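You operate a simulated robot arm through the tools that you are given. There is no shell and no other tool. Be economical: measure what you need, move in short steps, check, and stop when the job is done.

Carry out the task below with a simulated two-armed robot. There is one attempt and no reset: what you move stays moved.

JOB
Fetch the beaker and stand it on the shelf under the grey table. Put the cleaner tin on the top of the grey table away on the white bench. Take the grey tape reel from the top of the packing table and leave it on the top of the steel bench. Put the small carton from the top of the packing table on the third shelf from the bottom of the steel shelving. Put the black tape reel on the top of the packing table away on the second shelf from the bottom of the steel shelving. Take the wooden pad from the front of the long white table and leave it on the slats of the dust blower. Turn the wheel speed knob to 3. The order is free. Set down upright: beaker, small carton.

It is judged by the outcome, as a careful person would: the job done as asked, and still so three seconds after it is handed in. It fails if anything else is knocked over, pushed out of place, dropped, spilled or broken.

ROBOT AND FRAMES
Two 6-joint arms with two-finger grippers on one trunk, on a base that drives. Base frame: it is fixed to the floor where the robot stands at the start and does not move with it; the origin is under the middle of the robot, x ahead of it, y to its left, z up; the surface under the hand at the start is at about z = 720. Readings come in mm, rad, newtons and seconds.
The left shoulder is at the start at [70, 148, 1439], the right one opposite. With the tool pointing down near the work surface each hand reaches from about 240 to 540 mm from the robot's upright axis, wherever it stands, measured 20 degrees to its own side. Places, roughly: beaker (8x8x10 cm) [500, -100, 800]; black tape reel (6x6x3 cm) [600, 2200, 800]; cleaner tin [500, -500, 750]; grey tape reel (6x6x3 cm) [200, 700, 800]; second shelf of the steel shelving [400, -1000, 800]; shelf under the grey table [500, -100, 200]; slats of the dust blower (21x24 cm) [500, 3680, 860]; small carton [250, 1000, 750]; third shelf of the steel shelving [400, -1000, 1200]; top of the steel bench [-2100, 3700, 900]; wheel speed knob [-3900, 1200, 900]; white bench [-3300, 1500, 800]; wooden pad (6x9x5 cm) [-100, 3600, 800]. Payload 2.45 kg a hand.
The TCP of each hand is the grasp point between the finger pads, 30 mm short of the fingertips. In the tool frame z runs along the fingers and y along their closing line. Largest opening 106 mm; the body of the gripper starts 79 mm behind the TCP.
Orientation is told as [roll, pitch, yaw] about the base's x, y, z axes, in that order, counted from this pose: with the fingers straight down and closing along the base's y, the tool's x points along the base's -x, its y along +y and its z along -z.

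CONTROLS
- The arms move only by the tool drive_tool. It takes "left_rows", "right_rows" or both (then of equal length, played together; a hand with none holds still); each is text: rows parted by semicolons, each of 7 numbers parted by spaces: the shift along the base's x, y, z in mm, then the turn, a rotation vector about the base's x, y, z in rad, then the finger opening in mm, from 0 to 106. In form: x y z rx ry rz jaw; .... A call has 1 to 20 rows; each row is the pose to reach, as a shift and turn from the pose commanded when the call began. Each row takes 0.2 s and may step no farther than 50 mm and 0.15 rad from the row before; otherwise, or with a gripper value out of range, the whole call is refused. Where a pose cannot be reached the arm comes as near as it can. A force on the tool above 40 N (or 10 N above the force at the start of the call, whichever is more), or a blocked arm, ends the call early, and 0.2 s more pass. Each finger travels about 72 mm/s and halts on what it meets, pressing with about 43 N; the grip force reading is that of the motor and also rises with nothing between the fingers. The clock runs only during rows and for 0.2 s after the last one: add rows that repeat a pose to give the fingers time. The reply holds the time, the measured pose of the TCP, the force on the tool along the base axes, the opening and the grip force, in the units named above and with some noise, with the torque about the TCP (base axes, N m) and any sound that the robot's microphone picked up, and new pictures: "show" is both (left out), scene, wrist or none (wrist: the cameras of the hands that moved).
- Cameras (640 x 400 px; columns grow to the right, rows downward): "scene" is now at [120.5, -4.5, 1648]; the picture's right is [-0.07, -1.00, 0.00], its down [-0.85, 0.06, -0.52] and it looks along [0.52, -0.04, -0.85] (base axes); focal length 214 px, centre (320, 200). "left" rides on the left gripper at [76, 2, -106] in its tool frame; the picture's right is [-0.02, 1.00, 0.00], its down [-0.78, -0.02, -0.62] and it looks along [-0.62, -0.01, 0.78] (tool axes); focal length 247 px, centre (320, 200). "right" rides on the right gripper at [76, -2, -106] in its tool frame; the picture's right is [0.02, 1.00, 0.00], its down [-0.78, 0.02, -0.62] and it looks along [-0.62, 0.01, 0.78] (tool axes); focal length 247 px, centre (320, 200). There is no depth. A picture from a camera that has moved, and an enlarged one, comes with that camera's place and axes in the base frame and with its lens. The place of the scene camera against the robot may be out by one fixed shift of up to 18 mm in any direction.
- slide_trunk(by): slides the trunk up (or, below 0, down) by that many mm; the arms and the scene camera ride with it, the base frame stays. It gives what a move gives, with no picture.
- roll_base(legs): drives the robot by 1 to 6 legs, each [ahead, left, turn to the left] in mm, mm and rad, along the robot's own axes; the way and the turn of a leg run together, so that a leg with both is an arc; at most 1500 mm and 3.142 rad a leg. The arms and the cameras ride along, it lands a little off, and it stops where it bumps. It gives what a move gives, and a new picture of the scene camera.
- pan_tilt(pan, tilt): turns the head with the scene camera to pan (to the left, within 1.501 rad either way) and tilt (down, from -0.506 to 1.204), counted from straight ahead of the robot. It gives what a move gives, and a new picture of the scene camera.
- inspect(camera, box): a new picture of the part [left, top, right, bottom] of that camera's present view, enlarged. No time passes.
- finish_job(): hands the job in; it is judged then, once.

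Go step by step. Nothing tells you exact positions but the pictures and the camera data: compare them with the known pose of the tool, close in by small moves and look again before you grip or let go. The budget is 196 turns and 260 pictures, counting those below and the enlarged ones. Unless the task says otherwise, let go and move clear before handing in.

The tools are called after ">>>" by a JSON object that holds its "name" and its "arguments". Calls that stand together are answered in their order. drive_tool: Moves the arms, as the interface text tells. Its arguments: {"type":"object","properties":{"left_rows":{"type":"string"},"right_rows":{"type":"string"},"show":{"type":"string","enum":["both","scene","wrist","none"]}},"required":[]} The other tools are called the same way: slide_trunk (by) slides the trunk up or down; roll_base (legs) drives the base; pan_tilt (pan, tilt) turns the head that bears the scene camera; inspect (camera, box) takes an enlarged picture of a part of a camera's view; finish_job () hands the job in.

At the start:

```text
time: 0.0
left_tcp_pos: [586.9, 139.7, 1086.6]
left_tool_rot: [0.0, 0.0, 0.0]
left_force: [-0.5, 0.3, 0.4]
left_moment: [-0.01, 0.0, -0.01]
left_opening: 106.2
left_gripper_force: 0.1
right_tcp_pos: [479.7, -290.9, 1058.9]
right_tool_rot: [-0.001, 0.001, 0.001]
right_force: [0.7, 0.6, -0.1]
right_moment: [-0.02, 0.03, 0.01]
right_opening: 106.2
right_gripper_force: 0.1
trunk travel left (down, up): [-912.0, 28.0]
robot x, y, heading: [-0.5, -0.5, -0.0]
head pan, tilt: [-0.068, 1.025]
```

scene: 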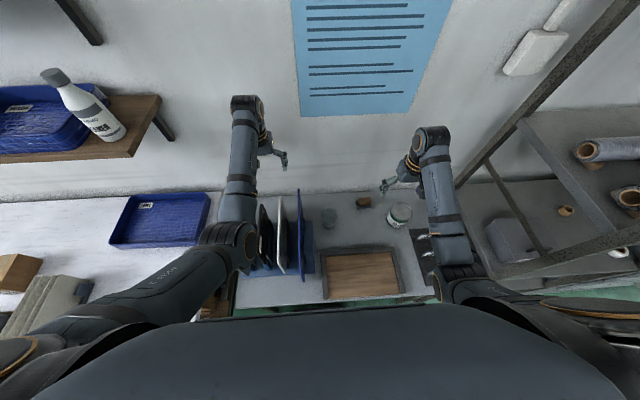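
right: 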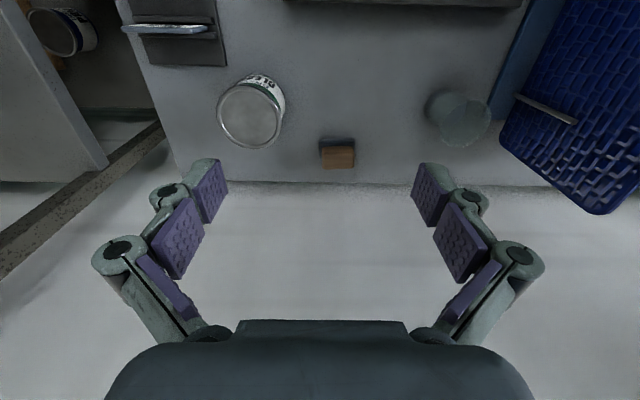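
left: 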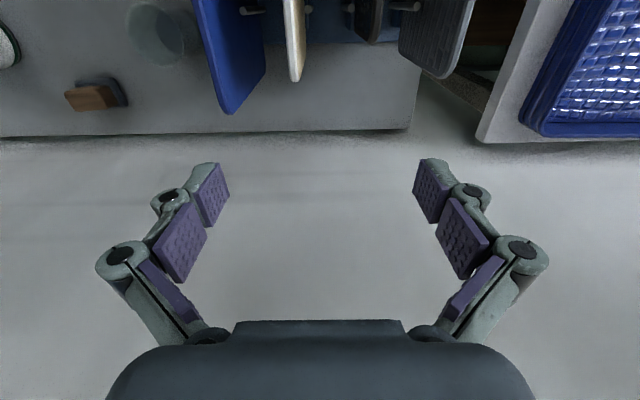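

I see the grey table ahead with the beaker, a tin and a small block on it. I'll enlarge these views to identify things before moving.

>>> {"name": "inspect", "arguments": {"camera": "scene", "box": [220, 160, 480, 320]}}

>>> {"name": "inspect", "arguments": {"camera": "right", "box": [0, 0, 640, 200]}}

>>> {"name": "pan_tilt", "arguments": {"pan": -0.9, "tilt": 0.6}}

```text
2.46 times, centred on (350, 240) of scene
camera zoom: at [120.5, -4.5, 1648.0], right [-0.07, -1.0, 0.0], down [-0.85, 0.06, -0.52], along [0.52, -0.04, -0.85], focal length 528 px, centre (246, 102)
```

zoom: 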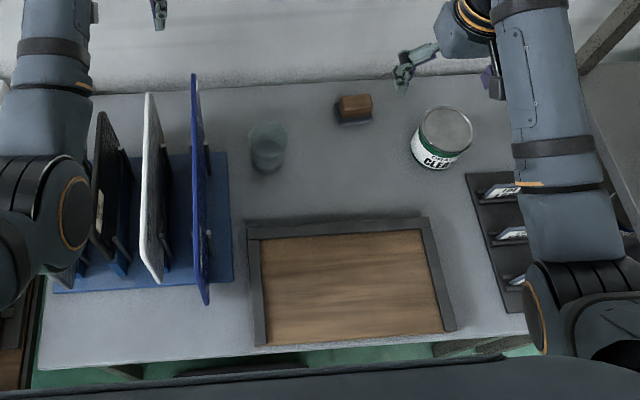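

```text
1.00 times, centred on (320, 100) of right (not enlarged: the box is as wide or as high as the picture)
camera zoom: at [403.5, -292.5, 1166.9], right [-0.02, 1.0, 0.0], down [0.78, 0.02, 0.62], along [0.62, 0.01, -0.78], focal length 247 px, centre (320, 300)
```

zoom: 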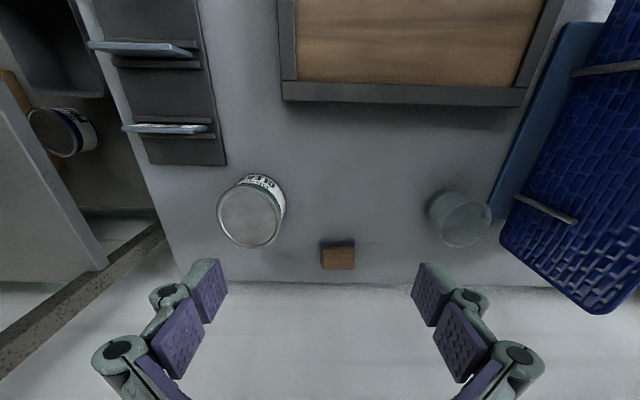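

```text
time: 1.1
left_tcp_pos: [587.4, 139.5, 1086.2]
left_tool_rot: [0.0, -0.001, 0.0]
left_force: [0.3, 0.0, 0.0]
left_moment: [-0.01, 0.03, -0.04]
left_opening: 105.9
left_gripper_force: 0.1
right_tcp_pos: [480.5, -291.1, 1060.1]
right_tool_rot: [-0.001, 0.001, 0.001]
right_force: [0.2, -0.6, -0.6]
right_moment: [0.01, 0.0, 0.01]
right_opening: 106.1
right_gripper_force: 0.0
trunk travel left (down, up): [-912.0, 28.0]
robot x, y, heading: [-5.1, -0.4, -0.002]
head pan, tilt: [-0.901, 0.6]
camera scene: at [107.5, -69.0, 1681.7], right [-0.78, -0.62, 0.0], down [-0.35, 0.44, -0.82], along [0.51, -0.65, -0.57], focal length 214 px, centre (320, 200)
```

scene: 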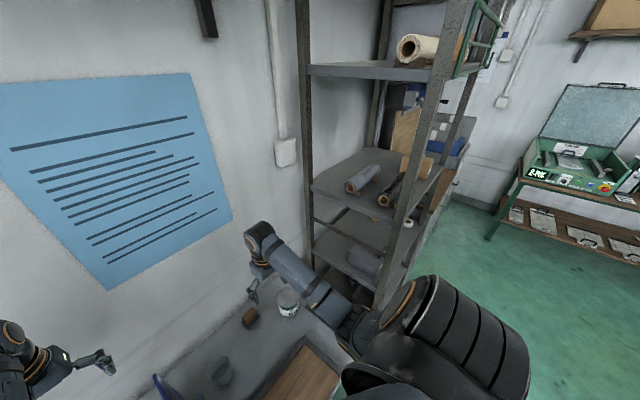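

Steel shelving stands to the right with shelves facing us. I'll survey the rest of the room.

>>> {"name": "pan_tilt", "arguments": {"pan": 0.9, "tilt": 0.6}}

>>> {"name": "pan_tilt", "arguments": {"pan": 1.5, "tilt": 0.3}}

>>> {"name": "pan_tilt", "arguments": {"pan": -1.5, "tilt": 0.5}}

```text
time: 3.0
left_tcp_pos: [587.4, 139.7, 1087.3]
left_tool_rot: [0.0, -0.001, 0.0]
left_force: [-0.6, -0.6, -0.1]
left_moment: [0.03, 0.01, 0.0]
left_opening: 106.2
left_gripper_force: 0.2
right_tcp_pos: [480.2, -289.7, 1060.0]
right_tool_rot: [-0.001, 0.001, 0.0]
right_force: [-0.2, 0.0, 0.0]
right_moment: [0.01, -0.02, 0.0]
right_opening: 106.0
right_gripper_force: 0.0
trunk travel left (down, up): [-912.0, 28.0]
robot x, y, heading: [0.6, 0.6, -0.003]
head pan, tilt: [0.901, 0.6]
camera scene: at [107.5, 69.4, 1681.7], right [0.78, -0.62, 0.0], down [-0.35, -0.44, -0.83], along [0.51, 0.65, -0.57], focal length 214 px, centre (320, 200)
```

scene: 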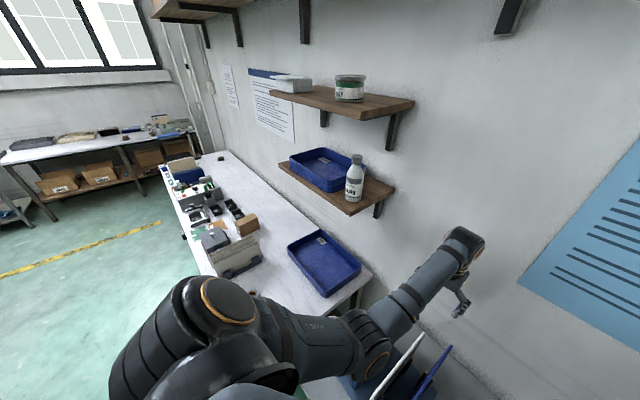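

```text
time: 4.0
left_tcp_pos: [587.8, 140.4, 1086.8]
left_tool_rot: [0.0, 0.0, -0.001]
left_force: [-0.1, -0.2, 0.8]
left_moment: [0.01, -0.01, 0.0]
left_opening: 105.8
left_gripper_force: 0.1
right_tcp_pos: [479.4, -291.3, 1058.7]
right_tool_rot: [0.0, 0.0, 0.0]
right_force: [-0.3, 0.8, -0.2]
right_moment: [0.0, -0.02, -0.01]
right_opening: 105.9
right_gripper_force: 0.0
trunk travel left (down, up): [-912.0, 28.0]
robot x, y, heading: [-3.3, 0.4, 0.001]
head pan, tilt: [1.499, 0.3]
camera scene: at [59.4, 93.2, 1709.2], right [1.0, -0.07, 0.0], down [-0.02, -0.3, -0.96], along [0.07, 0.95, -0.3], focal length 214 px, centre (320, 200)
```

scene: 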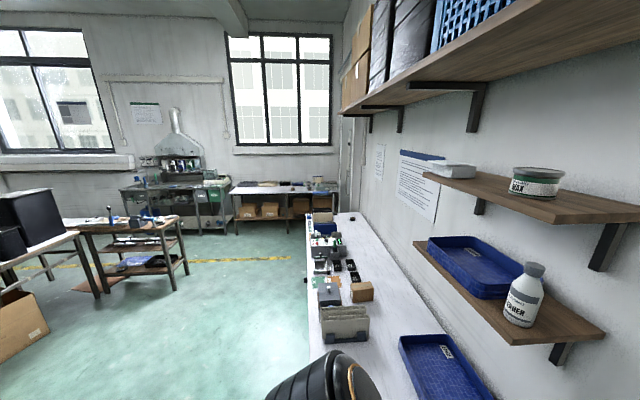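

```text
time: 6.5
left_tcp_pos: [586.9, 139.0, 1086.9]
left_tool_rot: [-0.001, -0.001, 0.001]
left_force: [-0.4, 0.1, 0.0]
left_moment: [-0.02, -0.01, 0.01]
left_opening: 106.0
left_gripper_force: 0.0
right_tcp_pos: [480.6, -290.5, 1058.9]
right_tool_rot: [0.0, 0.001, 0.0]
right_force: [-0.2, -0.5, -0.6]
right_moment: [0.04, 0.01, -0.03]
right_opening: 105.7
right_gripper_force: 0.1
trunk travel left (down, up): [-912.0, 28.0]
robot x, y, heading: [-2.6, -2.1, -0.002]
head pan, tilt: [-1.499, 0.499]
camera scene: at [59.1, -90.6, 1690.8], right [-1.0, -0.07, 0.0], down [-0.03, 0.48, -0.88], along [0.06, -0.88, -0.48], focal length 214 px, centre (320, 200)
```

scene: 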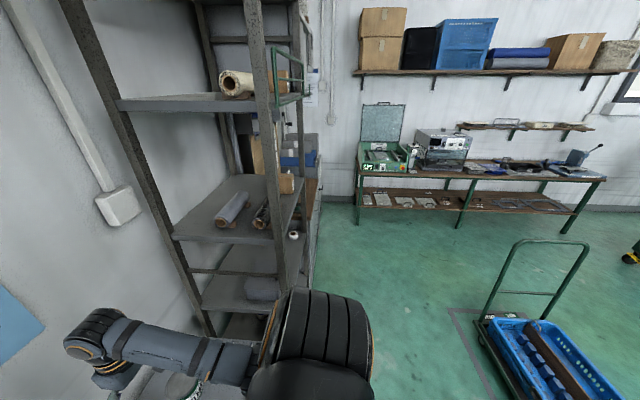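

I've got an overview of the room. Next I'll tilt the right hand by about 43° and yaw it, then move toward the beaker for a closer look.

>>> {"name": "drive_tool", "arguments": {"right_rows": "0 0 0 0 -0.15 0 106; 0 10 0 0 -0.3 0 106; 0 20 0 0 -0.45 0 106; 0 30 0 0 -0.6 0 106; 0 40 0 0 -0.75 0 106", "show": "none"}}

>>> {"name": "drive_tool", "arguments": {"right_rows": "-10 30 -20 0 0 0.14 106; -20 60 -50 0 0 0.28 106; -30 90 -80 0 0 0.4 106; -40 110 -100 0 0 0.4 106;-40 120 -100 0 0 0.4 106", "show": "wrist"}}

>>> {"name": "pan_tilt", "arguments": {"pan": -0.068, "tilt": 1.025}}

```text
time: 7.8
left_tcp_pos: [586.4, 141.0, 1087.7]
left_tool_rot: [0.0, -0.002, 0.001]
left_force: [0.2, -0.2, 0.6]
left_moment: [-0.01, 0.05, 0.06]
left_opening: 106.1
left_gripper_force: 0.1
right_tcp_pos: [479.1, -249.9, 1061.2]
right_tool_rot: [-0.001, -0.754, 0.002]
right_force: [-0.1, 0.5, 0.7]
right_moment: [0.02, 0.0, -0.02]
right_opening: 106.0
right_gripper_force: 0.1
trunk travel left (down, up): [-912.0, 28.0]
robot x, y, heading: [2.2, -0.8, -0.002]
head pan, tilt: [-1.499, 0.499]
```

```text
time: 8.9
left_tcp_pos: [587.5, 140.3, 1087.5]
left_tool_rot: [0.0, -0.001, 0.001]
left_force: [-0.2, 0.1, -0.2]
left_moment: [-0.01, -0.02, 0.01]
left_opening: 105.9
left_gripper_force: 0.0
right_tcp_pos: [438.5, -130.8, 961.0]
right_tool_rot: [0.001, -0.75, 0.403]
right_force: [-0.3, -0.1, -0.6]
right_moment: [-0.01, -0.01, -0.01]
right_opening: 106.0
right_gripper_force: 0.1
trunk travel left (down, up): [-912.0, 28.0]
robot x, y, heading: [0.3, -2.8, 0.002]
head pan, tilt: [-1.499, 0.499]
camera right: at [321.7, -182.2, 987.0], right [-0.4, 0.91, -0.01], down [0.13, 0.07, 0.99], along [0.91, 0.4, -0.15], focal length 247 px, centre (320, 200)
```

right: 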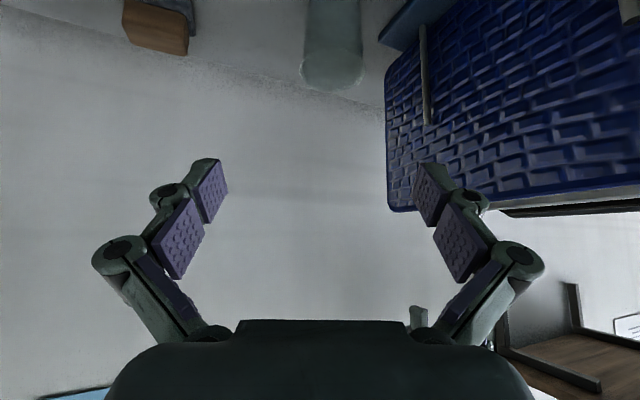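

```text
time: 10.5
left_tcp_pos: [587.0, 139.2, 1087.8]
left_tool_rot: [-0.001, 0.0, -0.001]
left_force: [-0.6, 0.3, 0.7]
left_moment: [-0.05, -0.02, 0.01]
left_opening: 105.9
left_gripper_force: 0.1
right_tcp_pos: [439.7, -130.6, 959.6]
right_tool_rot: [0.001, -0.75, 0.4]
right_force: [-0.4, 0.1, 0.8]
right_moment: [0.01, -0.01, 0.0]
right_opening: 106.1
right_gripper_force: 0.0
trunk travel left (down, up): [-912.0, 28.0]
robot x, y, heading: [1.5, 2.1, -0.003]
head pan, tilt: [-0.068, 1.025]
camera scene: at [120.4, -4.5, 1648.1], right [-0.07, -1.0, 0.0], down [-0.85, 0.06, -0.52], along [0.52, -0.04, -0.85], focal length 214 px, centre (320, 200)
```

scene: 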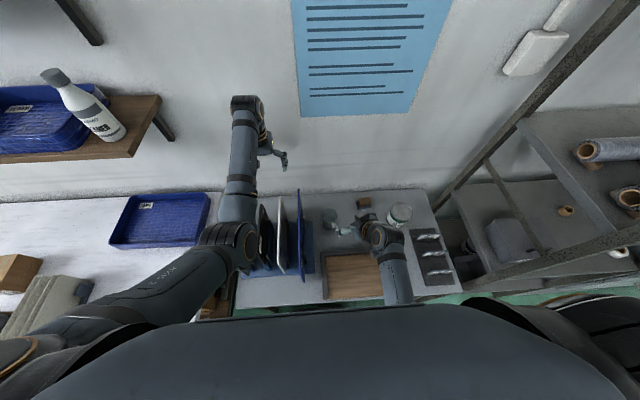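

The beaker is at about (530, -82), with its rim at z≈821. I'll approach along the tool's axis in two stages.

>>> {"name": "drive_tool", "arguments": {"right_rows": "-4 4 -40 0 0 0 106; -4 4 -79 0 0 0 106; 20 16 -105 0 0 0 106; 44 26 -130 0 0 0 106", "show": "both"}}

```text
time: 11.5
left_tcp_pos: [589.7, 140.4, 1086.5]
left_tool_rot: [0.0, 0.001, -0.001]
left_force: [0.8, 0.1, -0.5]
left_moment: [-0.01, 0.04, -0.03]
left_opening: 106.2
left_gripper_force: 0.0
right_tcp_pos: [485.7, -103.9, 828.9]
right_tool_rot: [-0.001, -0.748, 0.401]
right_force: [0.0, -0.6, 0.1]
right_moment: [-0.01, 0.01, 0.01]
right_opening: 105.9
right_gripper_force: 0.2
trunk travel left (down, up): [-912.0, 28.0]
robot x, y, heading: [-4.0, -0.6, 0.004]
head pan, tilt: [-0.068, 1.025]
camera scene: at [122.9, -4.0, 1647.9], right [-0.07, -1.0, 0.0], down [-0.85, 0.06, -0.52], along [0.52, -0.04, -0.86], focal length 214 px, centre (320, 200)
camera right: at [367.0, -156.2, 855.1], right [-0.4, 0.91, -0.02], down [0.13, 0.07, 0.99], along [0.91, 0.4, -0.15], focal length 247 px, centre (320, 200)
```

scene: 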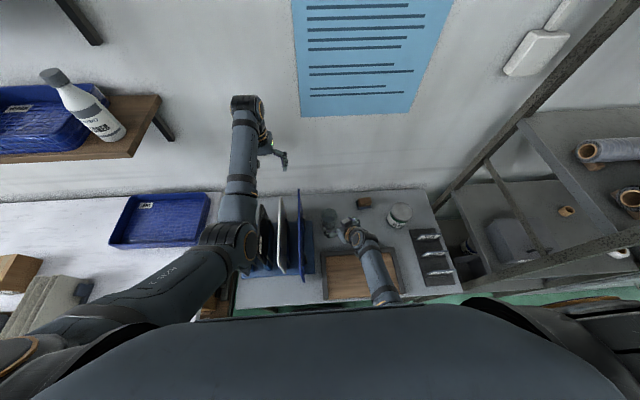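
right: 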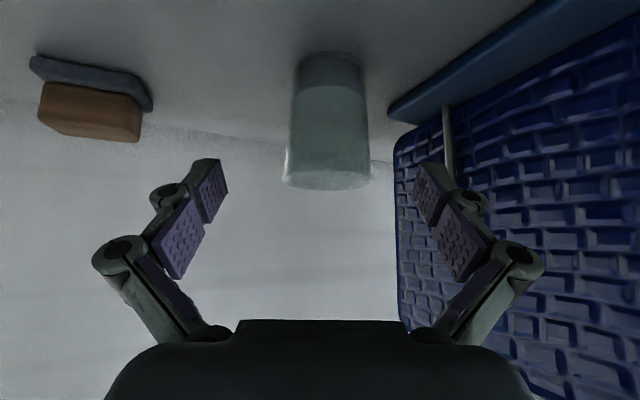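

The beaker sits centred between the fingers and the plate rack is clear. I'll move in the rest of the way and close the fingers.

>>> {"name": "drive_tool", "arguments": {"right_rows": "22 11 -26 0 0 0 106; 46 23 -52 0 0 0 106; 46 23 -52 0 0 0 106", "show": "wrist"}}

```text
time: 12.3
left_tcp_pos: [586.6, 139.1, 1087.0]
left_tool_rot: [0.0, -0.002, -0.001]
left_force: [0.0, -0.7, 0.8]
left_moment: [0.02, -0.02, 0.01]
left_opening: 105.9
left_gripper_force: 0.1
right_tcp_pos: [529.5, -81.4, 779.5]
right_tool_rot: [0.0, -0.752, 0.4]
right_force: [-0.6, -0.2, -0.1]
right_moment: [-0.02, 0.01, -0.01]
right_opening: 106.0
right_gripper_force: 0.0
trunk travel left (down, up): [-912.0, 28.0]
robot x, y, heading: [0.8, -0.3, -0.002]
head pan, tilt: [-0.068, 1.025]
camera right: at [410.5, -133.7, 805.0], right [-0.4, 0.91, -0.02], down [0.13, 0.07, 0.99], along [0.91, 0.4, -0.15], focal length 247 px, centre (320, 200)
```

right: 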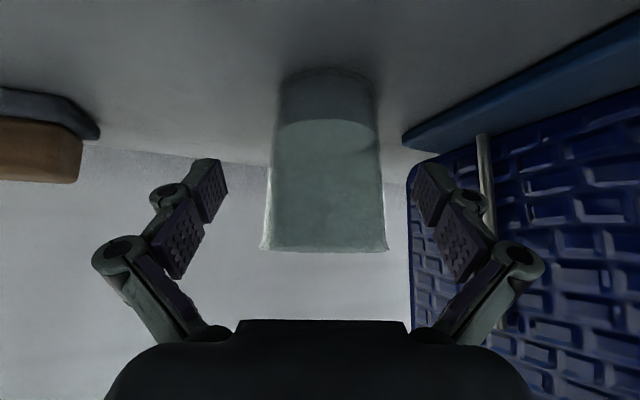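

The beaker's centre comes out a little farther, at about (544, -76). I'll nudge forward and close.

>>> {"name": "drive_tool", "arguments": {"right_rows": "14 6 -2 0 0 0 106; 14 6 -2 0 0 0 90; 14 6 -2 0 0 0 75; 14 6 -2 0 0 0 60; 14 6 -2 0 0 0 50; 14 6 -2 0 0 0 50", "show": "wrist"}}

```text
time: 13.7
left_tcp_pos: [585.9, 139.2, 1087.0]
left_tool_rot: [-0.001, 0.001, 0.001]
left_force: [0.5, -0.4, -0.7]
left_moment: [0.01, 0.0, -0.01]
left_opening: 106.0
left_gripper_force: 0.1
right_tcp_pos: [542.3, -75.6, 776.9]
right_tool_rot: [0.001, -0.753, 0.401]
right_force: [-0.1, -0.1, 5.7]
right_moment: [-0.03, -0.08, 0.01]
right_opening: 66.2
right_gripper_force: 43.2
trunk travel left (down, up): [-912.0, 28.0]
robot x, y, heading: [-1.1, 0.4, 0.006]
head pan, tilt: [-0.068, 1.025]
camera right: at [424.8, -127.5, 803.5], right [-0.4, 0.91, -0.02], down [0.13, 0.07, 0.99], along [0.91, 0.4, -0.15], focal length 247 px, centre (320, 200)
```

right: 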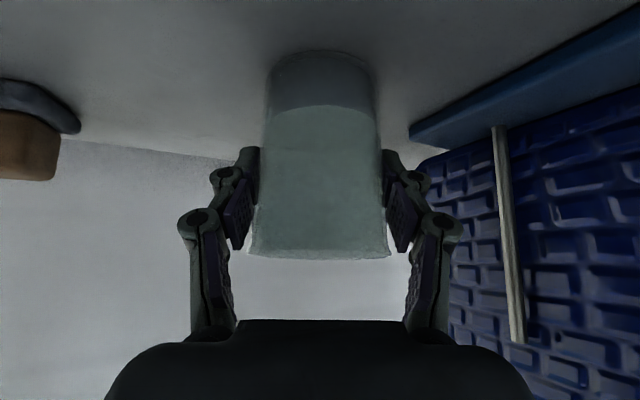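

Beaker gripped at 66 mm. I'll lift it straight up and bring the left hand back close to the body.

>>> {"name": "drive_tool", "arguments": {"right_rows": "0 0 20 0 0 0 50; 0 0 50 0 0 0 50; -20 -5 80 0 0 0 50; -50 -15 110 0 0 0 50; -80 -25 130 0 0 0 50; -110 -35 140 0 0 0 50;-110 -35 140 0 0 0 50", "left_rows": "-40 5 0 0 0 0 106; -80 10 0 0 0 0 106; -120 20 0 0 0 0 106; -160 30 0 0 0 0 106; -200 40 0 0 0 0 106; -240 50 0 0 0 0 106; -250 50 0 0 0 0 106", "show": "scene"}}

```text
time: 14.9
left_tcp_pos: [391.2, 226.0, 1064.1]
left_tool_rot: [0.192, -0.028, -0.005]
left_force: [-1.2, -0.6, 0.6]
left_moment: [-0.03, -0.07, 0.0]
left_opening: 106.0
left_gripper_force: 0.0
left hand out of reach, approached as far as the arm can: row 2, 3, 4, 5
right_tcp_pos: [465.4, -99.2, 903.1]
right_tool_rot: [-0.004, -0.753, 0.402]
right_force: [-0.8, -0.3, -0.2]
right_moment: [0.03, -0.01, 0.03]
right_opening: 66.4
right_gripper_force: 42.8
trunk travel left (down, up): [-912.0, 28.0]
robot x, y, heading: [-1.4, -1.5, -0.003]
head pan, tilt: [-0.068, 1.025]
stopped in row 5 (left hand): the arm was blocked; the commanded pose is now the measured one
camera scene: at [112.8, -4.4, 1648.6], right [-0.07, -1.0, 0.0], down [-0.85, 0.06, -0.52], along [0.52, -0.04, -0.85], focal length 214 px, centre (320, 200)
```

scene: 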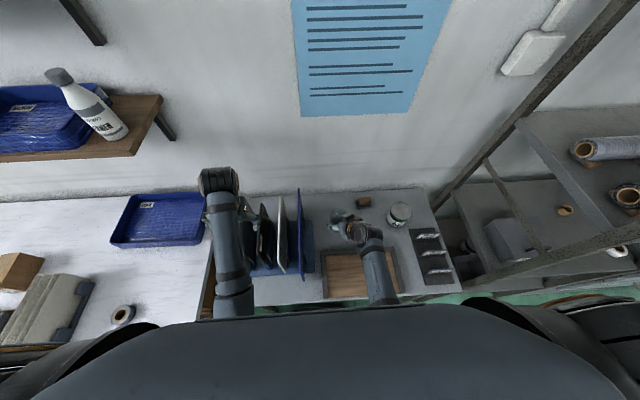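

The left hand is tucked back far enough. Now I'll back the base away and lower the trunk to look under the grey table.

>>> {"name": "roll_base", "arguments": {"legs": [[-650, 0, 0]]}}

>>> {"name": "slide_trunk", "arguments": {"by": -650}}

>>> {"name": "pan_tilt", "arguments": {"pan": 0, "tilt": 0.5}}

```text
time: 18.5
left_tcp_pos: [-252.1, 225.5, 1061.9]
left_tool_rot: [0.193, -0.022, -0.008]
left_force: [0.3, -0.4, 0.6]
left_moment: [0.01, 0.01, -0.01]
left_opening: 106.1
left_gripper_force: 0.1
right_tcp_pos: [-179.2, -99.9, 900.6]
right_tool_rot: [0.0, -0.748, 0.4]
right_force: [0.0, 0.4, -0.8]
right_moment: [-0.03, -0.02, -0.01]
right_opening: 66.2
right_gripper_force: 43.0
trunk travel left (down, up): [-912.0, 28.0]
robot x, y, heading: [-650.6, -1.7, -0.001]
head pan, tilt: [-0.068, 1.025]
camera scene: at [-528.0, -4.4, 1647.9], right [-0.07, -1.0, 0.0], down [-0.85, 0.06, -0.52], along [0.52, -0.04, -0.85], focal length 214 px, centre (320, 200)
```

scene: 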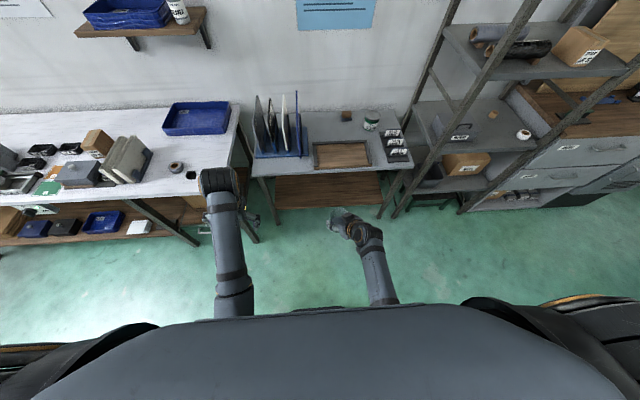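

```text
refused: -650 is not a number from -400 to 400
```

```text
time: 19.5
left_tcp_pos: [-252.6, 225.5, 1063.1]
left_tool_rot: [0.193, -0.025, -0.011]
left_force: [0.1, 0.0, -0.1]
left_moment: [-0.01, -0.04, 0.01]
left_opening: 106.0
left_gripper_force: 0.1
right_tcp_pos: [-179.1, -99.8, 902.5]
right_tool_rot: [-0.003, -0.75, 0.401]
right_force: [0.1, 0.9, -1.1]
right_moment: [0.01, 0.01, 0.02]
right_opening: 66.1
right_gripper_force: 42.6
trunk travel left (down, up): [-912.0, 28.0]
robot x, y, heading: [-648.6, -0.1, -0.001]
head pan, tilt: [0.0, 0.499]
camera scene: at [-506.2, 0.2, 1690.7], right [0.0, -1.0, 0.0], down [-0.48, 0.0, -0.88], along [0.88, 0.0, -0.48], focal length 214 px, centre (320, 200)
```

scene: 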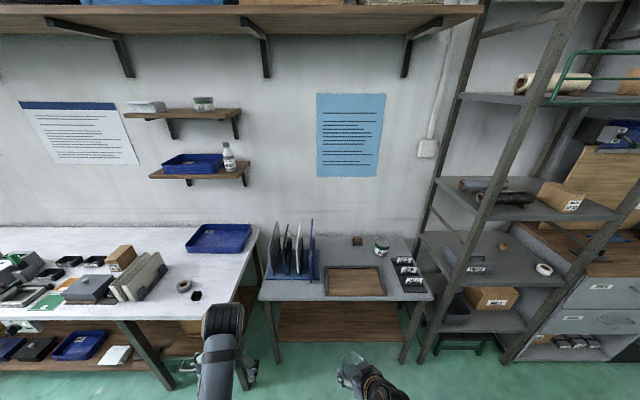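

The shelf under the table is wooden and looks empty. I'll lower the trunk to see into it.

>>> {"name": "slide_trunk", "arguments": {"by": -400}}

>>> {"name": "slide_trunk", "arguments": {"by": -200}}

>>> {"name": "pan_tilt", "arguments": {"pan": 0, "tilt": 0.6}}

```text
time: 23.3
left_tcp_pos: [-253.2, 226.8, 661.3]
left_tool_rot: [0.191, -0.023, -0.01]
left_force: [-0.2, -0.7, 0.3]
left_moment: [-0.01, -0.03, 0.0]
left_opening: 105.8
left_gripper_force: 0.0
right_tcp_pos: [-180.4, -100.3, 501.8]
right_tool_rot: [-0.003, -0.75, 0.399]
right_force: [0.6, 0.2, -1.3]
right_moment: [-0.02, -0.03, 0.01]
right_opening: 66.0
right_gripper_force: 42.9
trunk travel left (down, up): [-512.0, 428.0]
robot x, y, heading: [-649.7, -0.5, -0.004]
head pan, tilt: [0.0, 0.499]
```

```text
time: 25.5
left_tcp_pos: [-253.0, 225.0, 462.3]
left_tool_rot: [0.192, -0.026, -0.008]
left_force: [0.5, 0.2, 0.4]
left_moment: [0.02, 0.02, -0.01]
left_opening: 105.9
left_gripper_force: 0.1
right_tcp_pos: [-180.6, -100.3, 302.1]
right_tool_rot: [-0.001, -0.749, 0.402]
right_force: [-0.1, 0.4, -1.3]
right_moment: [0.04, -0.01, 0.0]
right_opening: 66.0
right_gripper_force: 42.9
trunk travel left (down, up): [-312.0, 628.0]
robot x, y, heading: [-651.8, 0.7, -0.001]
head pan, tilt: [0.0, 0.499]
```

```text
time: 26.1
left_tcp_pos: [-254.6, 224.3, 461.8]
left_tool_rot: [0.19, -0.024, -0.009]
left_force: [0.3, -0.3, 0.2]
left_moment: [0.01, 0.01, -0.02]
left_opening: 105.8
left_gripper_force: 0.0
right_tcp_pos: [-178.6, -100.7, 301.0]
right_tool_rot: [0.0, -0.749, 0.4]
right_force: [0.0, -0.3, -1.3]
right_moment: [-0.02, 0.0, 0.02]
right_opening: 66.1
right_gripper_force: 43.6
trunk travel left (down, up): [-312.0, 628.0]
robot x, y, heading: [-650.1, 0.2, 0.001]
head pan, tilt: [0.0, 0.6]
camera scene: at [-508.9, 0.2, 1081.8], right [0.0, -1.0, 0.0], down [-0.56, 0.0, -0.83], along [0.83, 0.0, -0.56], focal length 214 px, centre (320, 200)
```

scene: 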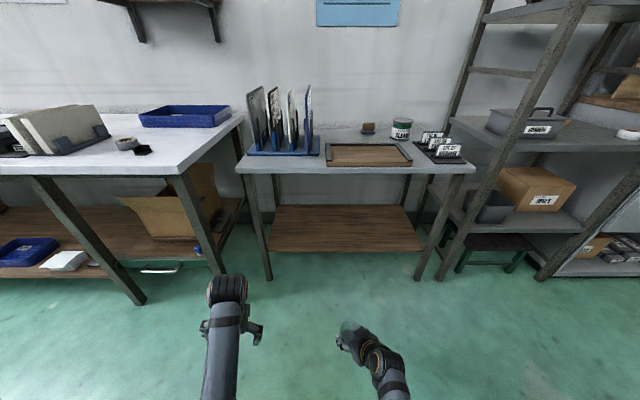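

The shelf is empty and begins at about x=300. I'll stretch the right arm forward and up, then lower the trunk further so the arm can go in under the tabletop nearly level.

>>> {"name": "drive_tool", "arguments": {"right_rows": "35 0 25 0 0 0 50; 70 0 50 0 0 0 50; 105 0 75 0 0 0 50; 140 0 100 0 0 0 50; 175 0 120 0 0 0 50; 210 0 140 0 0 0 50; 240 0 160 0 0 0 50; 265 0 180 0 0 0 50; 265 0 180 0 0 0 50", "show": "scene"}}

>>> {"name": "slide_trunk", "arguments": {"by": -180}}

>>> {"name": "pan_tilt", "arguments": {"pan": -0.3, "tilt": 0.8}}

```text
time: 28.1
left_tcp_pos: [-253.5, 226.3, 462.2]
left_tool_rot: [0.192, -0.025, -0.009]
left_force: [0.7, -0.3, 0.1]
left_moment: [0.0, -0.01, 0.0]
left_opening: 106.0
left_gripper_force: 0.0
right_tcp_pos: [86.6, -97.0, 481.4]
right_tool_rot: [-0.001, -0.749, 0.4]
right_force: [1.1, -0.3, -0.7]
right_moment: [0.02, 0.02, 0.02]
right_opening: 66.0
right_gripper_force: 42.6
trunk travel left (down, up): [-312.0, 628.0]
robot x, y, heading: [-651.6, 2.1, 0.005]
head pan, tilt: [0.0, 0.6]
camera scene: at [-508.8, 0.2, 1081.7], right [0.0, -1.0, 0.0], down [-0.57, 0.0, -0.82], along [0.82, 0.0, -0.57], focal length 214 px, centre (320, 200)
```

scene: 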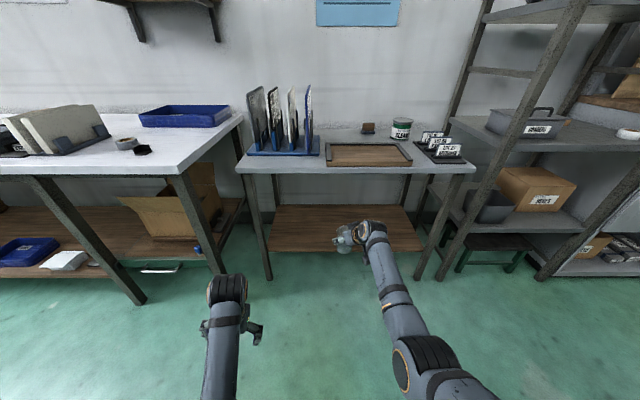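

```text
time: 30.1
left_tcp_pos: [-254.7, 225.8, 283.3]
left_tool_rot: [0.192, -0.024, -0.009]
left_force: [-0.7, 0.6, 0.5]
left_moment: [0.01, 0.03, -0.01]
left_opening: 106.2
left_gripper_force: 0.1
right_tcp_pos: [86.3, -97.3, 300.3]
right_tool_rot: [-0.003, -0.747, 0.4]
right_force: [0.0, 0.4, -0.6]
right_moment: [0.0, 0.02, 0.0]
right_opening: 65.7
right_gripper_force: 42.8
trunk travel left (down, up): [-132.0, 808.0]
robot x, y, heading: [-648.0, 3.0, -0.0]
head pan, tilt: [0.0, 0.6]
```

```text
time: 30.9
left_tcp_pos: [-253.7, 226.6, 282.1]
left_tool_rot: [0.192, -0.025, -0.008]
left_force: [-0.1, 0.1, 0.7]
left_moment: [0.01, 0.03, 0.03]
left_opening: 106.1
left_gripper_force: 0.0
right_tcp_pos: [86.3, -96.1, 302.1]
right_tool_rot: [-0.001, -0.749, 0.402]
right_force: [0.6, -0.5, -1.1]
right_moment: [0.0, 0.01, 0.01]
right_opening: 65.9
right_gripper_force: 43.4
trunk travel left (down, up): [-132.0, 808.0]
robot x, y, heading: [-652.2, -0.7, 0.001]
head pan, tilt: [-0.3, 0.799]
camera scene: at [-520.1, -23.6, 884.9], right [-0.3, -0.96, 0.0], down [-0.68, 0.21, -0.7], along [0.67, -0.21, -0.72], focal length 214 px, centre (320, 200)
```

scene: 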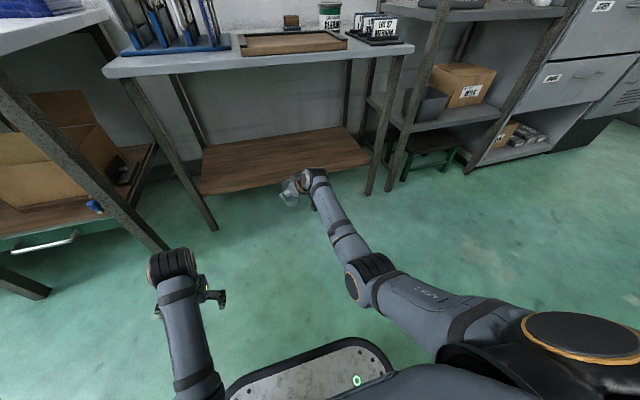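

The arm is low and the path under the tabletop is clear. I'll drive ahead, then check with the wrist camera.

>>> {"name": "roll_base", "arguments": {"legs": [[220, 0, 0]]}}

>>> {"name": "inspect", "arguments": {"camera": "right", "box": [0, 0, 640, 400]}}

```text
time: 32.6
left_tcp_pos: [-34.2, 225.0, 282.2]
left_tool_rot: [0.192, -0.024, -0.009]
left_force: [-0.1, -0.6, 0.3]
left_moment: [0.01, 0.0, -0.02]
left_opening: 106.1
left_gripper_force: 0.0
right_tcp_pos: [306.5, -96.5, 301.6]
right_tool_rot: [-0.001, -0.749, 0.403]
right_force: [0.4, 0.4, -1.3]
right_moment: [0.01, 0.0, -0.02]
right_opening: 65.8
right_gripper_force: 43.2
trunk travel left (down, up): [-132.0, 808.0]
robot x, y, heading: [-429.3, 0.3, 0.002]
head pan, tilt: [-0.3, 0.799]
camera scene: at [-300.5, -23.6, 884.8], right [-0.3, -0.96, 0.0], down [-0.69, 0.21, -0.7], along [0.67, -0.21, -0.72], focal length 214 px, centre (320, 200)
```

scene: 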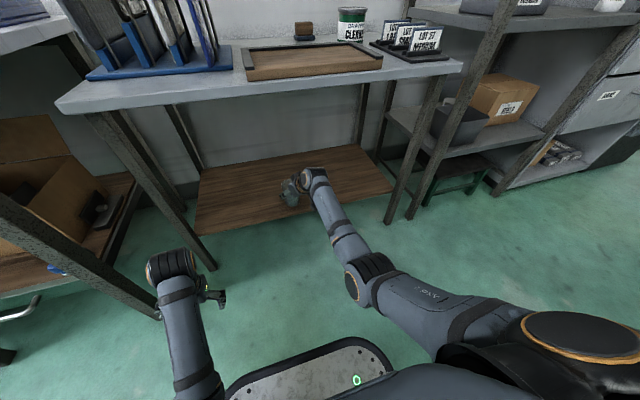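

```text
1.00 times, centred on (320, 200) of right (not enlarged: the box is as wide or as high as the picture)
camera zoom: at [188.6, -148.7, 328.2], right [-0.4, 0.91, -0.02], down [0.13, 0.08, 0.99], along [0.91, 0.4, -0.15], focal length 247 px, centre (320, 200)
```

zoom: 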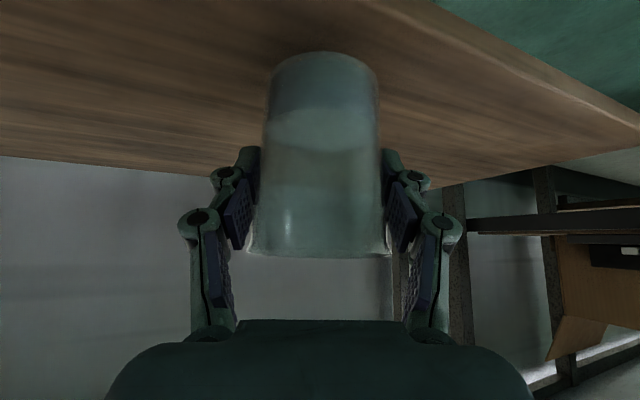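

The wooden shelf looks clear beneath the beaker. I'll go another 100 mm in, then lower.

>>> {"name": "roll_base", "arguments": {"legs": [[100, 0, 0]]}}

>>> {"name": "drive_tool", "arguments": {"right_rows": "0 0 -12 0 0 0 50; 0 0 -24 0 0 0 50; 0 0 -30 0 0 0 50; 0 0 -30 0 0 0 50", "show": "wrist"}}

```text
time: 33.8
left_tcp_pos: [67.9, 225.7, 281.9]
left_tool_rot: [0.192, -0.024, -0.008]
left_force: [-0.6, 0.1, -0.4]
left_moment: [-0.03, 0.02, 0.01]
left_opening: 106.4
left_gripper_force: 0.0
right_tcp_pos: [407.3, -97.8, 301.2]
right_tool_rot: [0.0, -0.749, 0.401]
right_force: [-0.1, 0.8, -1.0]
right_moment: [0.02, 0.0, -0.01]
right_opening: 65.9
right_gripper_force: 43.2
trunk travel left (down, up): [-132.0, 808.0]
robot x, y, heading: [-328.8, -2.2, 0.005]
head pan, tilt: [-0.3, 0.799]
camera scene: at [-199.0, -23.6, 884.8], right [-0.3, -0.96, 0.0], down [-0.69, 0.21, -0.7], along [0.67, -0.21, -0.72], focal length 214 px, centre (320, 200)
```

scene: 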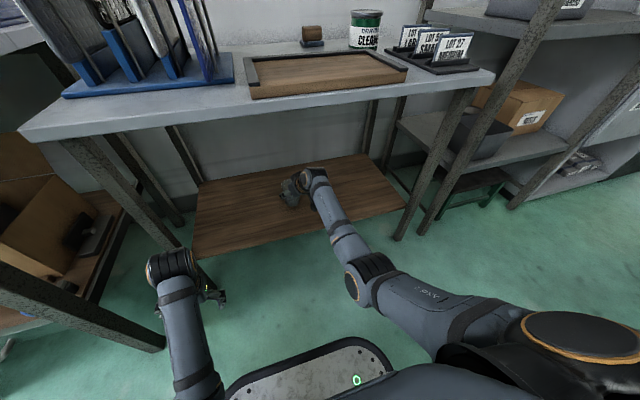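

```text
time: 34.8
left_tcp_pos: [67.8, 225.4, 283.4]
left_tool_rot: [0.193, -0.029, -0.009]
left_force: [0.1, -0.5, 0.8]
left_moment: [0.0, 0.01, -0.03]
left_opening: 106.2
left_gripper_force: 0.0
right_tcp_pos: [410.1, -95.7, 276.4]
right_tool_rot: [-0.005, -0.758, 0.404]
right_force: [2.4, 2.0, 19.3]
right_moment: [-0.12, 0.29, -0.01]
right_opening: 66.1
right_gripper_force: 43.1
trunk travel left (down, up): [-132.0, 808.0]
robot x, y, heading: [-325.1, 1.1, -0.003]
head pan, tilt: [-0.3, 0.799]
camera right: at [292.1, -147.9, 302.7], right [-0.4, 0.91, -0.02], down [0.12, 0.07, 0.99], along [0.91, 0.4, -0.14], focal length 247 px, centre (320, 200)
```

right: 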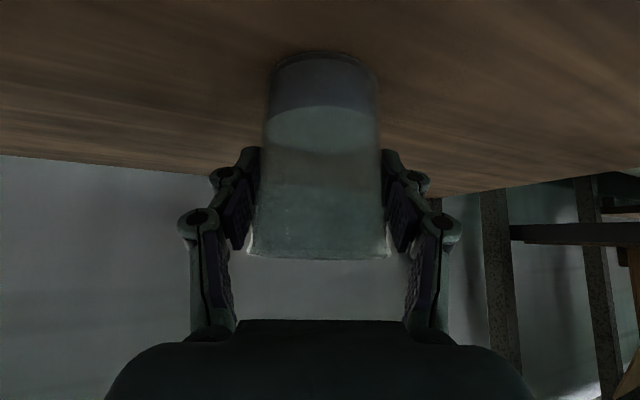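

Contact with about 19 N upward: the beaker is on the shelf. I'll ease the press, open, and withdraw along the tool's axis.

>>> {"name": "drive_tool", "arguments": {"right_rows": "0 0 4 0 0 0 50; 0 0 4 0 0 0 66; 0 0 4 0 0 0 80; 0 0 4 0 0 0 100; 0 0 4 0 0 0 106; 0 0 4 0 0 0 106", "show": "none"}}

>>> {"name": "drive_tool", "arguments": {"right_rows": "-22 -10 24 0 0 0 106; -44 -20 48 0 0 0 106; -66 -30 72 0 0 0 106; -90 -40 80 0 0 0 106; -120 -50 80 0 0 0 106", "show": "both"}}

```text
time: 36.2
left_tcp_pos: [66.7, 225.7, 283.4]
left_tool_rot: [0.192, -0.024, -0.009]
left_force: [0.7, -0.1, 0.6]
left_moment: [0.02, 0.01, 0.03]
left_opening: 106.2
left_gripper_force: 0.0
right_tcp_pos: [408.7, -96.1, 276.4]
right_tool_rot: [-0.002, -0.749, 0.401]
right_force: [-0.8, 0.0, -0.3]
right_moment: [0.06, 0.0, 0.0]
right_opening: 106.0
right_gripper_force: 0.0
trunk travel left (down, up): [-132.0, 808.0]
robot x, y, heading: [-330.0, 1.9, -0.001]
head pan, tilt: [-0.3, 0.799]
```

```text
time: 37.4
left_tcp_pos: [67.5, 225.3, 282.5]
left_tool_rot: [0.191, -0.024, -0.01]
left_force: [0.0, -0.2, -0.6]
left_moment: [0.0, 0.01, -0.03]
left_opening: 106.0
left_gripper_force: 0.0
right_tcp_pos: [287.6, -146.1, 355.8]
right_tool_rot: [-0.003, -0.747, 0.401]
right_force: [0.5, 0.2, -0.4]
right_moment: [-0.02, -0.03, 0.0]
right_opening: 105.9
right_gripper_force: 0.0
trunk travel left (down, up): [-132.0, 808.0]
robot x, y, heading: [-330.4, -0.8, -0.003]
head pan, tilt: [-0.3, 0.799]
camera scene: at [-199.1, -23.5, 884.9], right [-0.3, -0.96, 0.0], down [-0.69, 0.21, -0.7], along [0.67, -0.21, -0.72], focal length 214 px, centre (320, 200)
camera right: at [169.5, -198.0, 383.0], right [-0.4, 0.91, -0.02], down [0.13, 0.08, 0.99], along [0.91, 0.4, -0.15], focal length 247 px, centre (320, 200)
```

scene: 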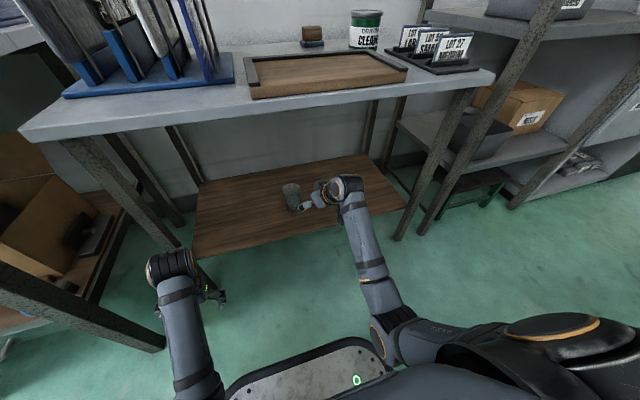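
right: 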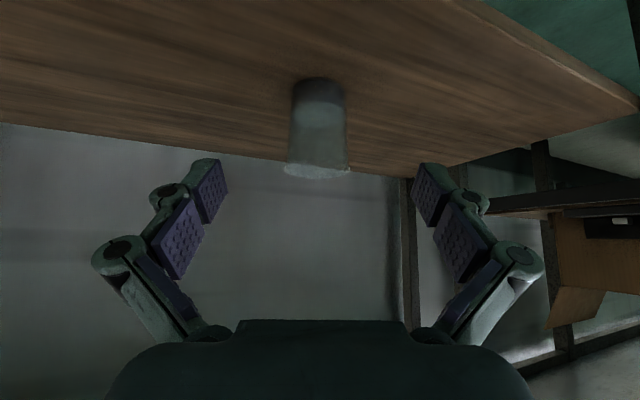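

The beaker stands upright on the shelf. I'll back out, raise the trunk and drive left toward the packing table.

>>> {"name": "roll_base", "arguments": {"legs": [[-450, 0, 0]]}}

>>> {"name": "slide_trunk", "arguments": {"by": 400}}

>>> {"name": "slide_trunk", "arguments": {"by": 380}}

>>> {"name": "drive_tool", "arguments": {"right_rows": "-20 -10 20 0 0 0 106; -40 -20 40 0 0 0 106; -80 -30 60 0 0 0 106; -120 -40 80 0 0 0 106", "show": "none"}}

>>> {"name": "roll_base", "arguments": {"legs": [[150, 1150, 0], [0, 1000, 0]]}}

```text
time: 40.1
left_tcp_pos: [-387.7, 223.8, 283.1]
left_tool_rot: [0.192, -0.023, -0.013]
left_force: [-1.1, -0.1, 0.3]
left_moment: [-0.04, -0.02, 0.03]
left_opening: 106.2
left_gripper_force: 0.0
right_tcp_pos: [-168.9, -147.5, 355.8]
right_tool_rot: [0.0, -0.748, 0.398]
right_force: [-0.1, -0.4, -0.3]
right_moment: [-0.04, 0.0, -0.02]
right_opening: 106.0
right_gripper_force: 0.2
trunk travel left (down, up): [-132.0, 808.0]
robot x, y, heading: [-786.2, 3.6, -0.005]
head pan, tilt: [-0.3, 0.799]
camera scene: at [-655.7, -23.2, 884.9], right [-0.3, -0.95, 0.0], down [-0.68, 0.21, -0.7], along [0.67, -0.21, -0.72], focal length 214 px, centre (320, 200)
```

scene: 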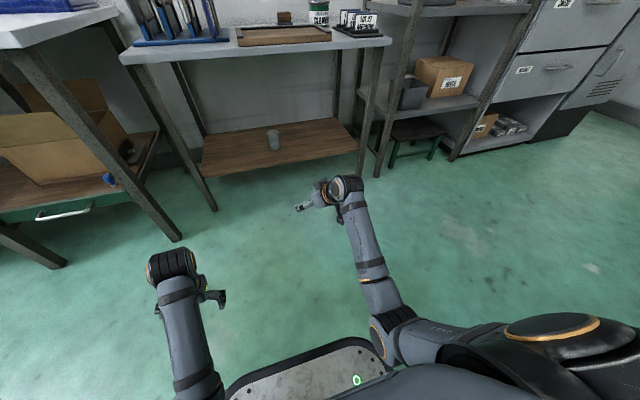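

```text
time: 44.0
left_tcp_pos: [-387.8, 225.7, 682.2]
left_tool_rot: [0.193, -0.023, -0.01]
left_force: [-0.9, 0.1, 0.2]
left_moment: [-0.05, 0.01, 0.0]
left_opening: 106.2
left_gripper_force: 0.1
right_tcp_pos: [-168.0, -147.6, 754.8]
right_tool_rot: [-0.002, -0.749, 0.399]
right_force: [-0.2, -0.4, -0.2]
right_moment: [0.02, 0.01, 0.01]
right_opening: 105.9
right_gripper_force: 0.1
trunk travel left (down, up): [-532.0, 408.0]
robot x, y, heading: [-789.1, -0.5, 0.002]
head pan, tilt: [-0.3, 0.799]
```

```text
time: 47.6
left_tcp_pos: [-387.4, 225.2, 1061.9]
left_tool_rot: [0.191, -0.023, -0.012]
left_force: [0.1, -0.9, 0.3]
left_moment: [0.01, 0.04, 0.02]
left_opening: 105.6
left_gripper_force: 0.0
right_tcp_pos: [-168.8, -147.4, 1135.9]
right_tool_rot: [-0.002, -0.749, 0.397]
right_force: [-0.1, 0.7, 0.3]
right_moment: [-0.02, 0.01, -0.02]
right_opening: 105.9
right_gripper_force: 0.0
trunk travel left (down, up): [-912.0, 28.0]
robot x, y, heading: [-786.2, 4.1, -0.0]
head pan, tilt: [-0.3, 0.799]
```

```text
time: 48.6
left_tcp_pos: [-390.4, 224.4, 1064.4]
left_tool_rot: [0.195, -0.028, -0.01]
left_force: [0.3, 0.2, -0.1]
left_moment: [0.02, -0.01, 0.0]
left_opening: 105.9
left_gripper_force: 0.0
right_tcp_pos: [-292.4, -188.8, 1217.2]
right_tool_rot: [-0.001, -0.75, 0.399]
right_force: [-1.1, 0.0, -0.5]
right_moment: [0.01, 0.0, 0.0]
right_opening: 106.0
right_gripper_force: 0.0
trunk travel left (down, up): [-912.0, 28.0]
robot x, y, heading: [-786.2, 0.8, -0.005]
head pan, tilt: [-0.3, 0.799]
```

```text
time: 59.4
left_tcp_pos: [-255.2, 2398.4, 1063.1]
left_tool_rot: [0.192, -0.024, 0.008]
left_force: [-0.2, -0.8, 0.1]
left_moment: [0.02, -0.02, -0.01]
left_opening: 106.2
left_gripper_force: 0.0
right_tcp_pos: [-148.9, 1988.5, 1215.2]
right_tool_rot: [0.0, -0.75, 0.416]
right_force: [-0.4, -0.9, 1.0]
right_moment: [-0.01, 0.0, 0.04]
right_opening: 106.0
right_gripper_force: 0.1
trunk travel left (down, up): [-912.0, 28.0]
robot x, y, heading: [-649.9, 2163.6, 0.017]
head pan, tilt: [-0.3, 0.799]
camera scene: at [-518.1, 2144.7, 1664.8], right [-0.28, -0.96, 0.0], down [-0.69, 0.2, -0.7], along [0.67, -0.2, -0.72], focal length 214 px, centre (320, 200)
```

scene: 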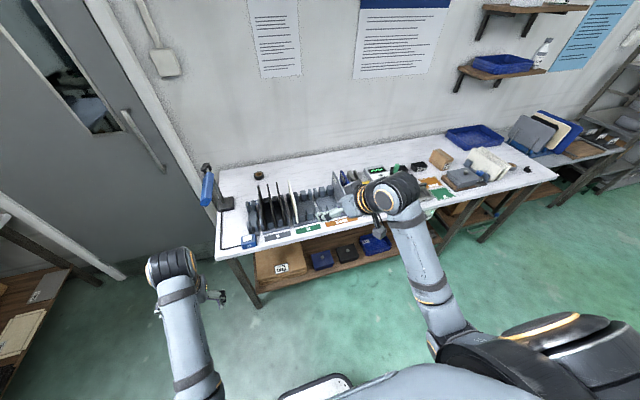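

I can see the packing table with the black reel far back behind a rack of plates. I'll zoom in to measure.

>>> {"name": "inspect", "arguments": {"camera": "scene", "box": [190, 130, 430, 280]}}

>>> {"name": "inspect", "arguments": {"camera": "scene", "box": [380, 100, 560, 212]}}

```text
2.67 times, centred on (310, 205) of scene
camera zoom: at [-518.1, 2144.7, 1664.8], right [-0.28, -0.96, 0.0], down [-0.69, 0.2, -0.7], along [0.67, -0.2, -0.72], focal length 572 px, centre (347, 187)
```

zoom: 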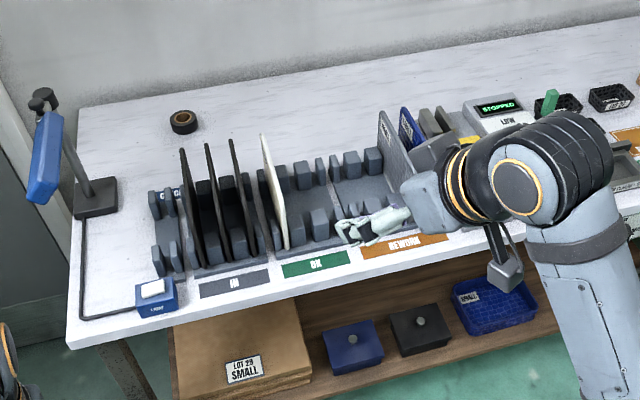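

```text
3.56 times, centred on (470, 156) of scene
camera zoom: at [-518.1, 2144.7, 1664.8], right [-0.28, -0.96, 0.0], down [-0.69, 0.2, -0.7], along [0.67, -0.2, -0.72], focal length 763 px, centre (-213, 356)
```

zoom: 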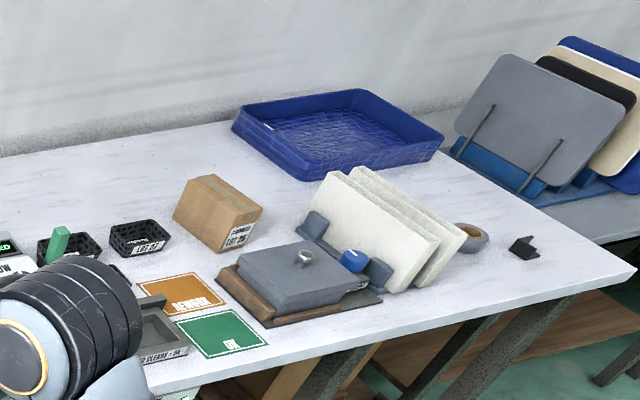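

Working it out, the table top is at about z≈790 and the black reel at about (600, 2213), behind the plates. I'll pre-shape the left arm high and tilted forward in free space, then drive in.

>>> {"name": "drive_tool", "arguments": {"left_rows": "30 -10 10 -0.1 0.01 0 106; 60 -20 20 -0.192 0.024 0 106", "show": "none"}}

>>> {"name": "drive_tool", "arguments": {"left_rows": "30 -25 0 0 -0.1 0 80; 60 -50 0 0 -0.2 0 80; 90 -75 0 0 -0.3 0 80; 120 -95 0 0 -0.4 0 80; 150 -115 0 0 -0.5 0 80; 160 -125 0 0 -0.6 0 80", "show": "wrist"}}

>>> {"name": "slide_trunk", "arguments": {"by": 28}}

```text
time: 60.0
left_tcp_pos: [-181.1, 2376.3, 1048.1]
left_tool_rot: [-0.003, 0.003, 0.009]
left_force: [-0.5, -0.3, -1.0]
left_moment: [-0.02, 0.04, 0.01]
left_opening: 106.0
left_gripper_force: 0.1
left hand out of reach, approached as far as the arm can: row 1, 2
right_tcp_pos: [-145.1, 1990.3, 1214.5]
right_tool_rot: [-0.003, -0.744, 0.417]
right_force: [0.1, -0.1, 0.1]
right_moment: [0.01, -0.01, -0.03]
right_opening: 105.8
right_gripper_force: 0.0
trunk travel left (down, up): [-912.0, 28.0]
robot x, y, heading: [-645.1, 2167.8, 0.011]
head pan, tilt: [-0.3, 0.799]
```

```text
time: 61.0
left_tcp_pos: [-63.8, 2362.0, 1033.5]
left_tool_rot: [0.161, -0.397, -0.007]
left_force: [-0.1, -1.1, -0.5]
left_moment: [0.0, 0.02, 0.02]
left_opening: 80.1
left_gripper_force: 0.1
right_tcp_pos: [-148.6, 1988.1, 1216.0]
right_tool_rot: [-0.001, -0.746, 0.416]
right_force: [1.6, -0.2, -0.8]
right_moment: [0.04, -0.02, 0.02]
right_opening: 106.1
right_gripper_force: 0.0
trunk travel left (down, up): [-912.0, 28.0]
robot x, y, heading: [-648.3, 2169.5, 0.016]
head pan, tilt: [-0.3, 0.799]
stopped in row 5 (left hand): the arm was blocked; the commanded pose is now the measured one
camera left: at [-174.8, 2346.7, 1099.9], right [-0.04, 0.99, 0.16], down [0.49, -0.12, 0.87], along [0.87, 0.11, -0.47], focal length 247 px, centre (320, 200)
```

left: 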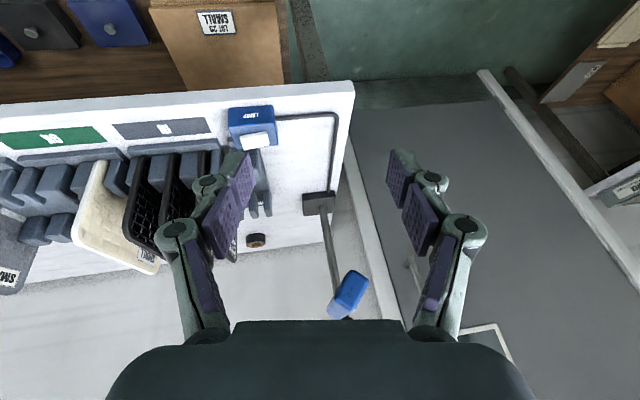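

```text
time: 61.8
left_tcp_pos: [-66.2, 2361.8, 1061.0]
left_tool_rot: [0.161, -0.397, -0.007]
left_force: [-0.8, 0.1, -0.6]
left_moment: [-0.01, -0.01, -0.02]
left_opening: 80.1
left_gripper_force: 0.0
right_tcp_pos: [-149.0, 1988.4, 1244.1]
right_tool_rot: [-0.003, -0.749, 0.417]
right_force: [0.2, 0.4, -0.7]
right_moment: [-0.01, -0.01, 0.03]
right_opening: 105.8
right_gripper_force: 0.1
trunk travel left (down, up): [-940.0, 0.0]
robot x, y, heading: [-649.0, 2166.1, 0.017]
head pan, tilt: [-0.3, 0.799]
```

The left wrist camera confirms the reel at about (590, 2216). The left arm is near some limit, so I'll extend it forward and straighten the roll.

>>> {"name": "drive_tool", "arguments": {"left_rows": "40 0 10 -0.06 0 0 80; 80 0 20 -0.12 0 0 80; 110 -10 20 -0.16 0 0 80; 120 -30 20 -0.16 0 0 80; 120 -60 20 -0.16 0 0 80; 120 -90 20 -0.16 0 0 80", "show": "none"}}

```text
time: 63.2
left_tcp_pos: [54.0, 2271.0, 1080.4]
left_tool_rot: [-0.013, -0.393, 0.059]
left_force: [0.7, -0.4, -0.8]
left_moment: [0.02, -0.03, 0.01]
left_opening: 80.2
left_gripper_force: 0.1
right_tcp_pos: [-148.3, 1988.4, 1244.3]
right_tool_rot: [0.0, -0.749, 0.416]
right_force: [-0.1, -0.7, 0.4]
right_moment: [0.02, 0.01, 0.0]
right_opening: 106.0
right_gripper_force: 0.0
trunk travel left (down, up): [-940.0, 0.0]
robot x, y, heading: [-647.6, 2170.7, 0.018]
head pan, tilt: [-0.3, 0.799]
```

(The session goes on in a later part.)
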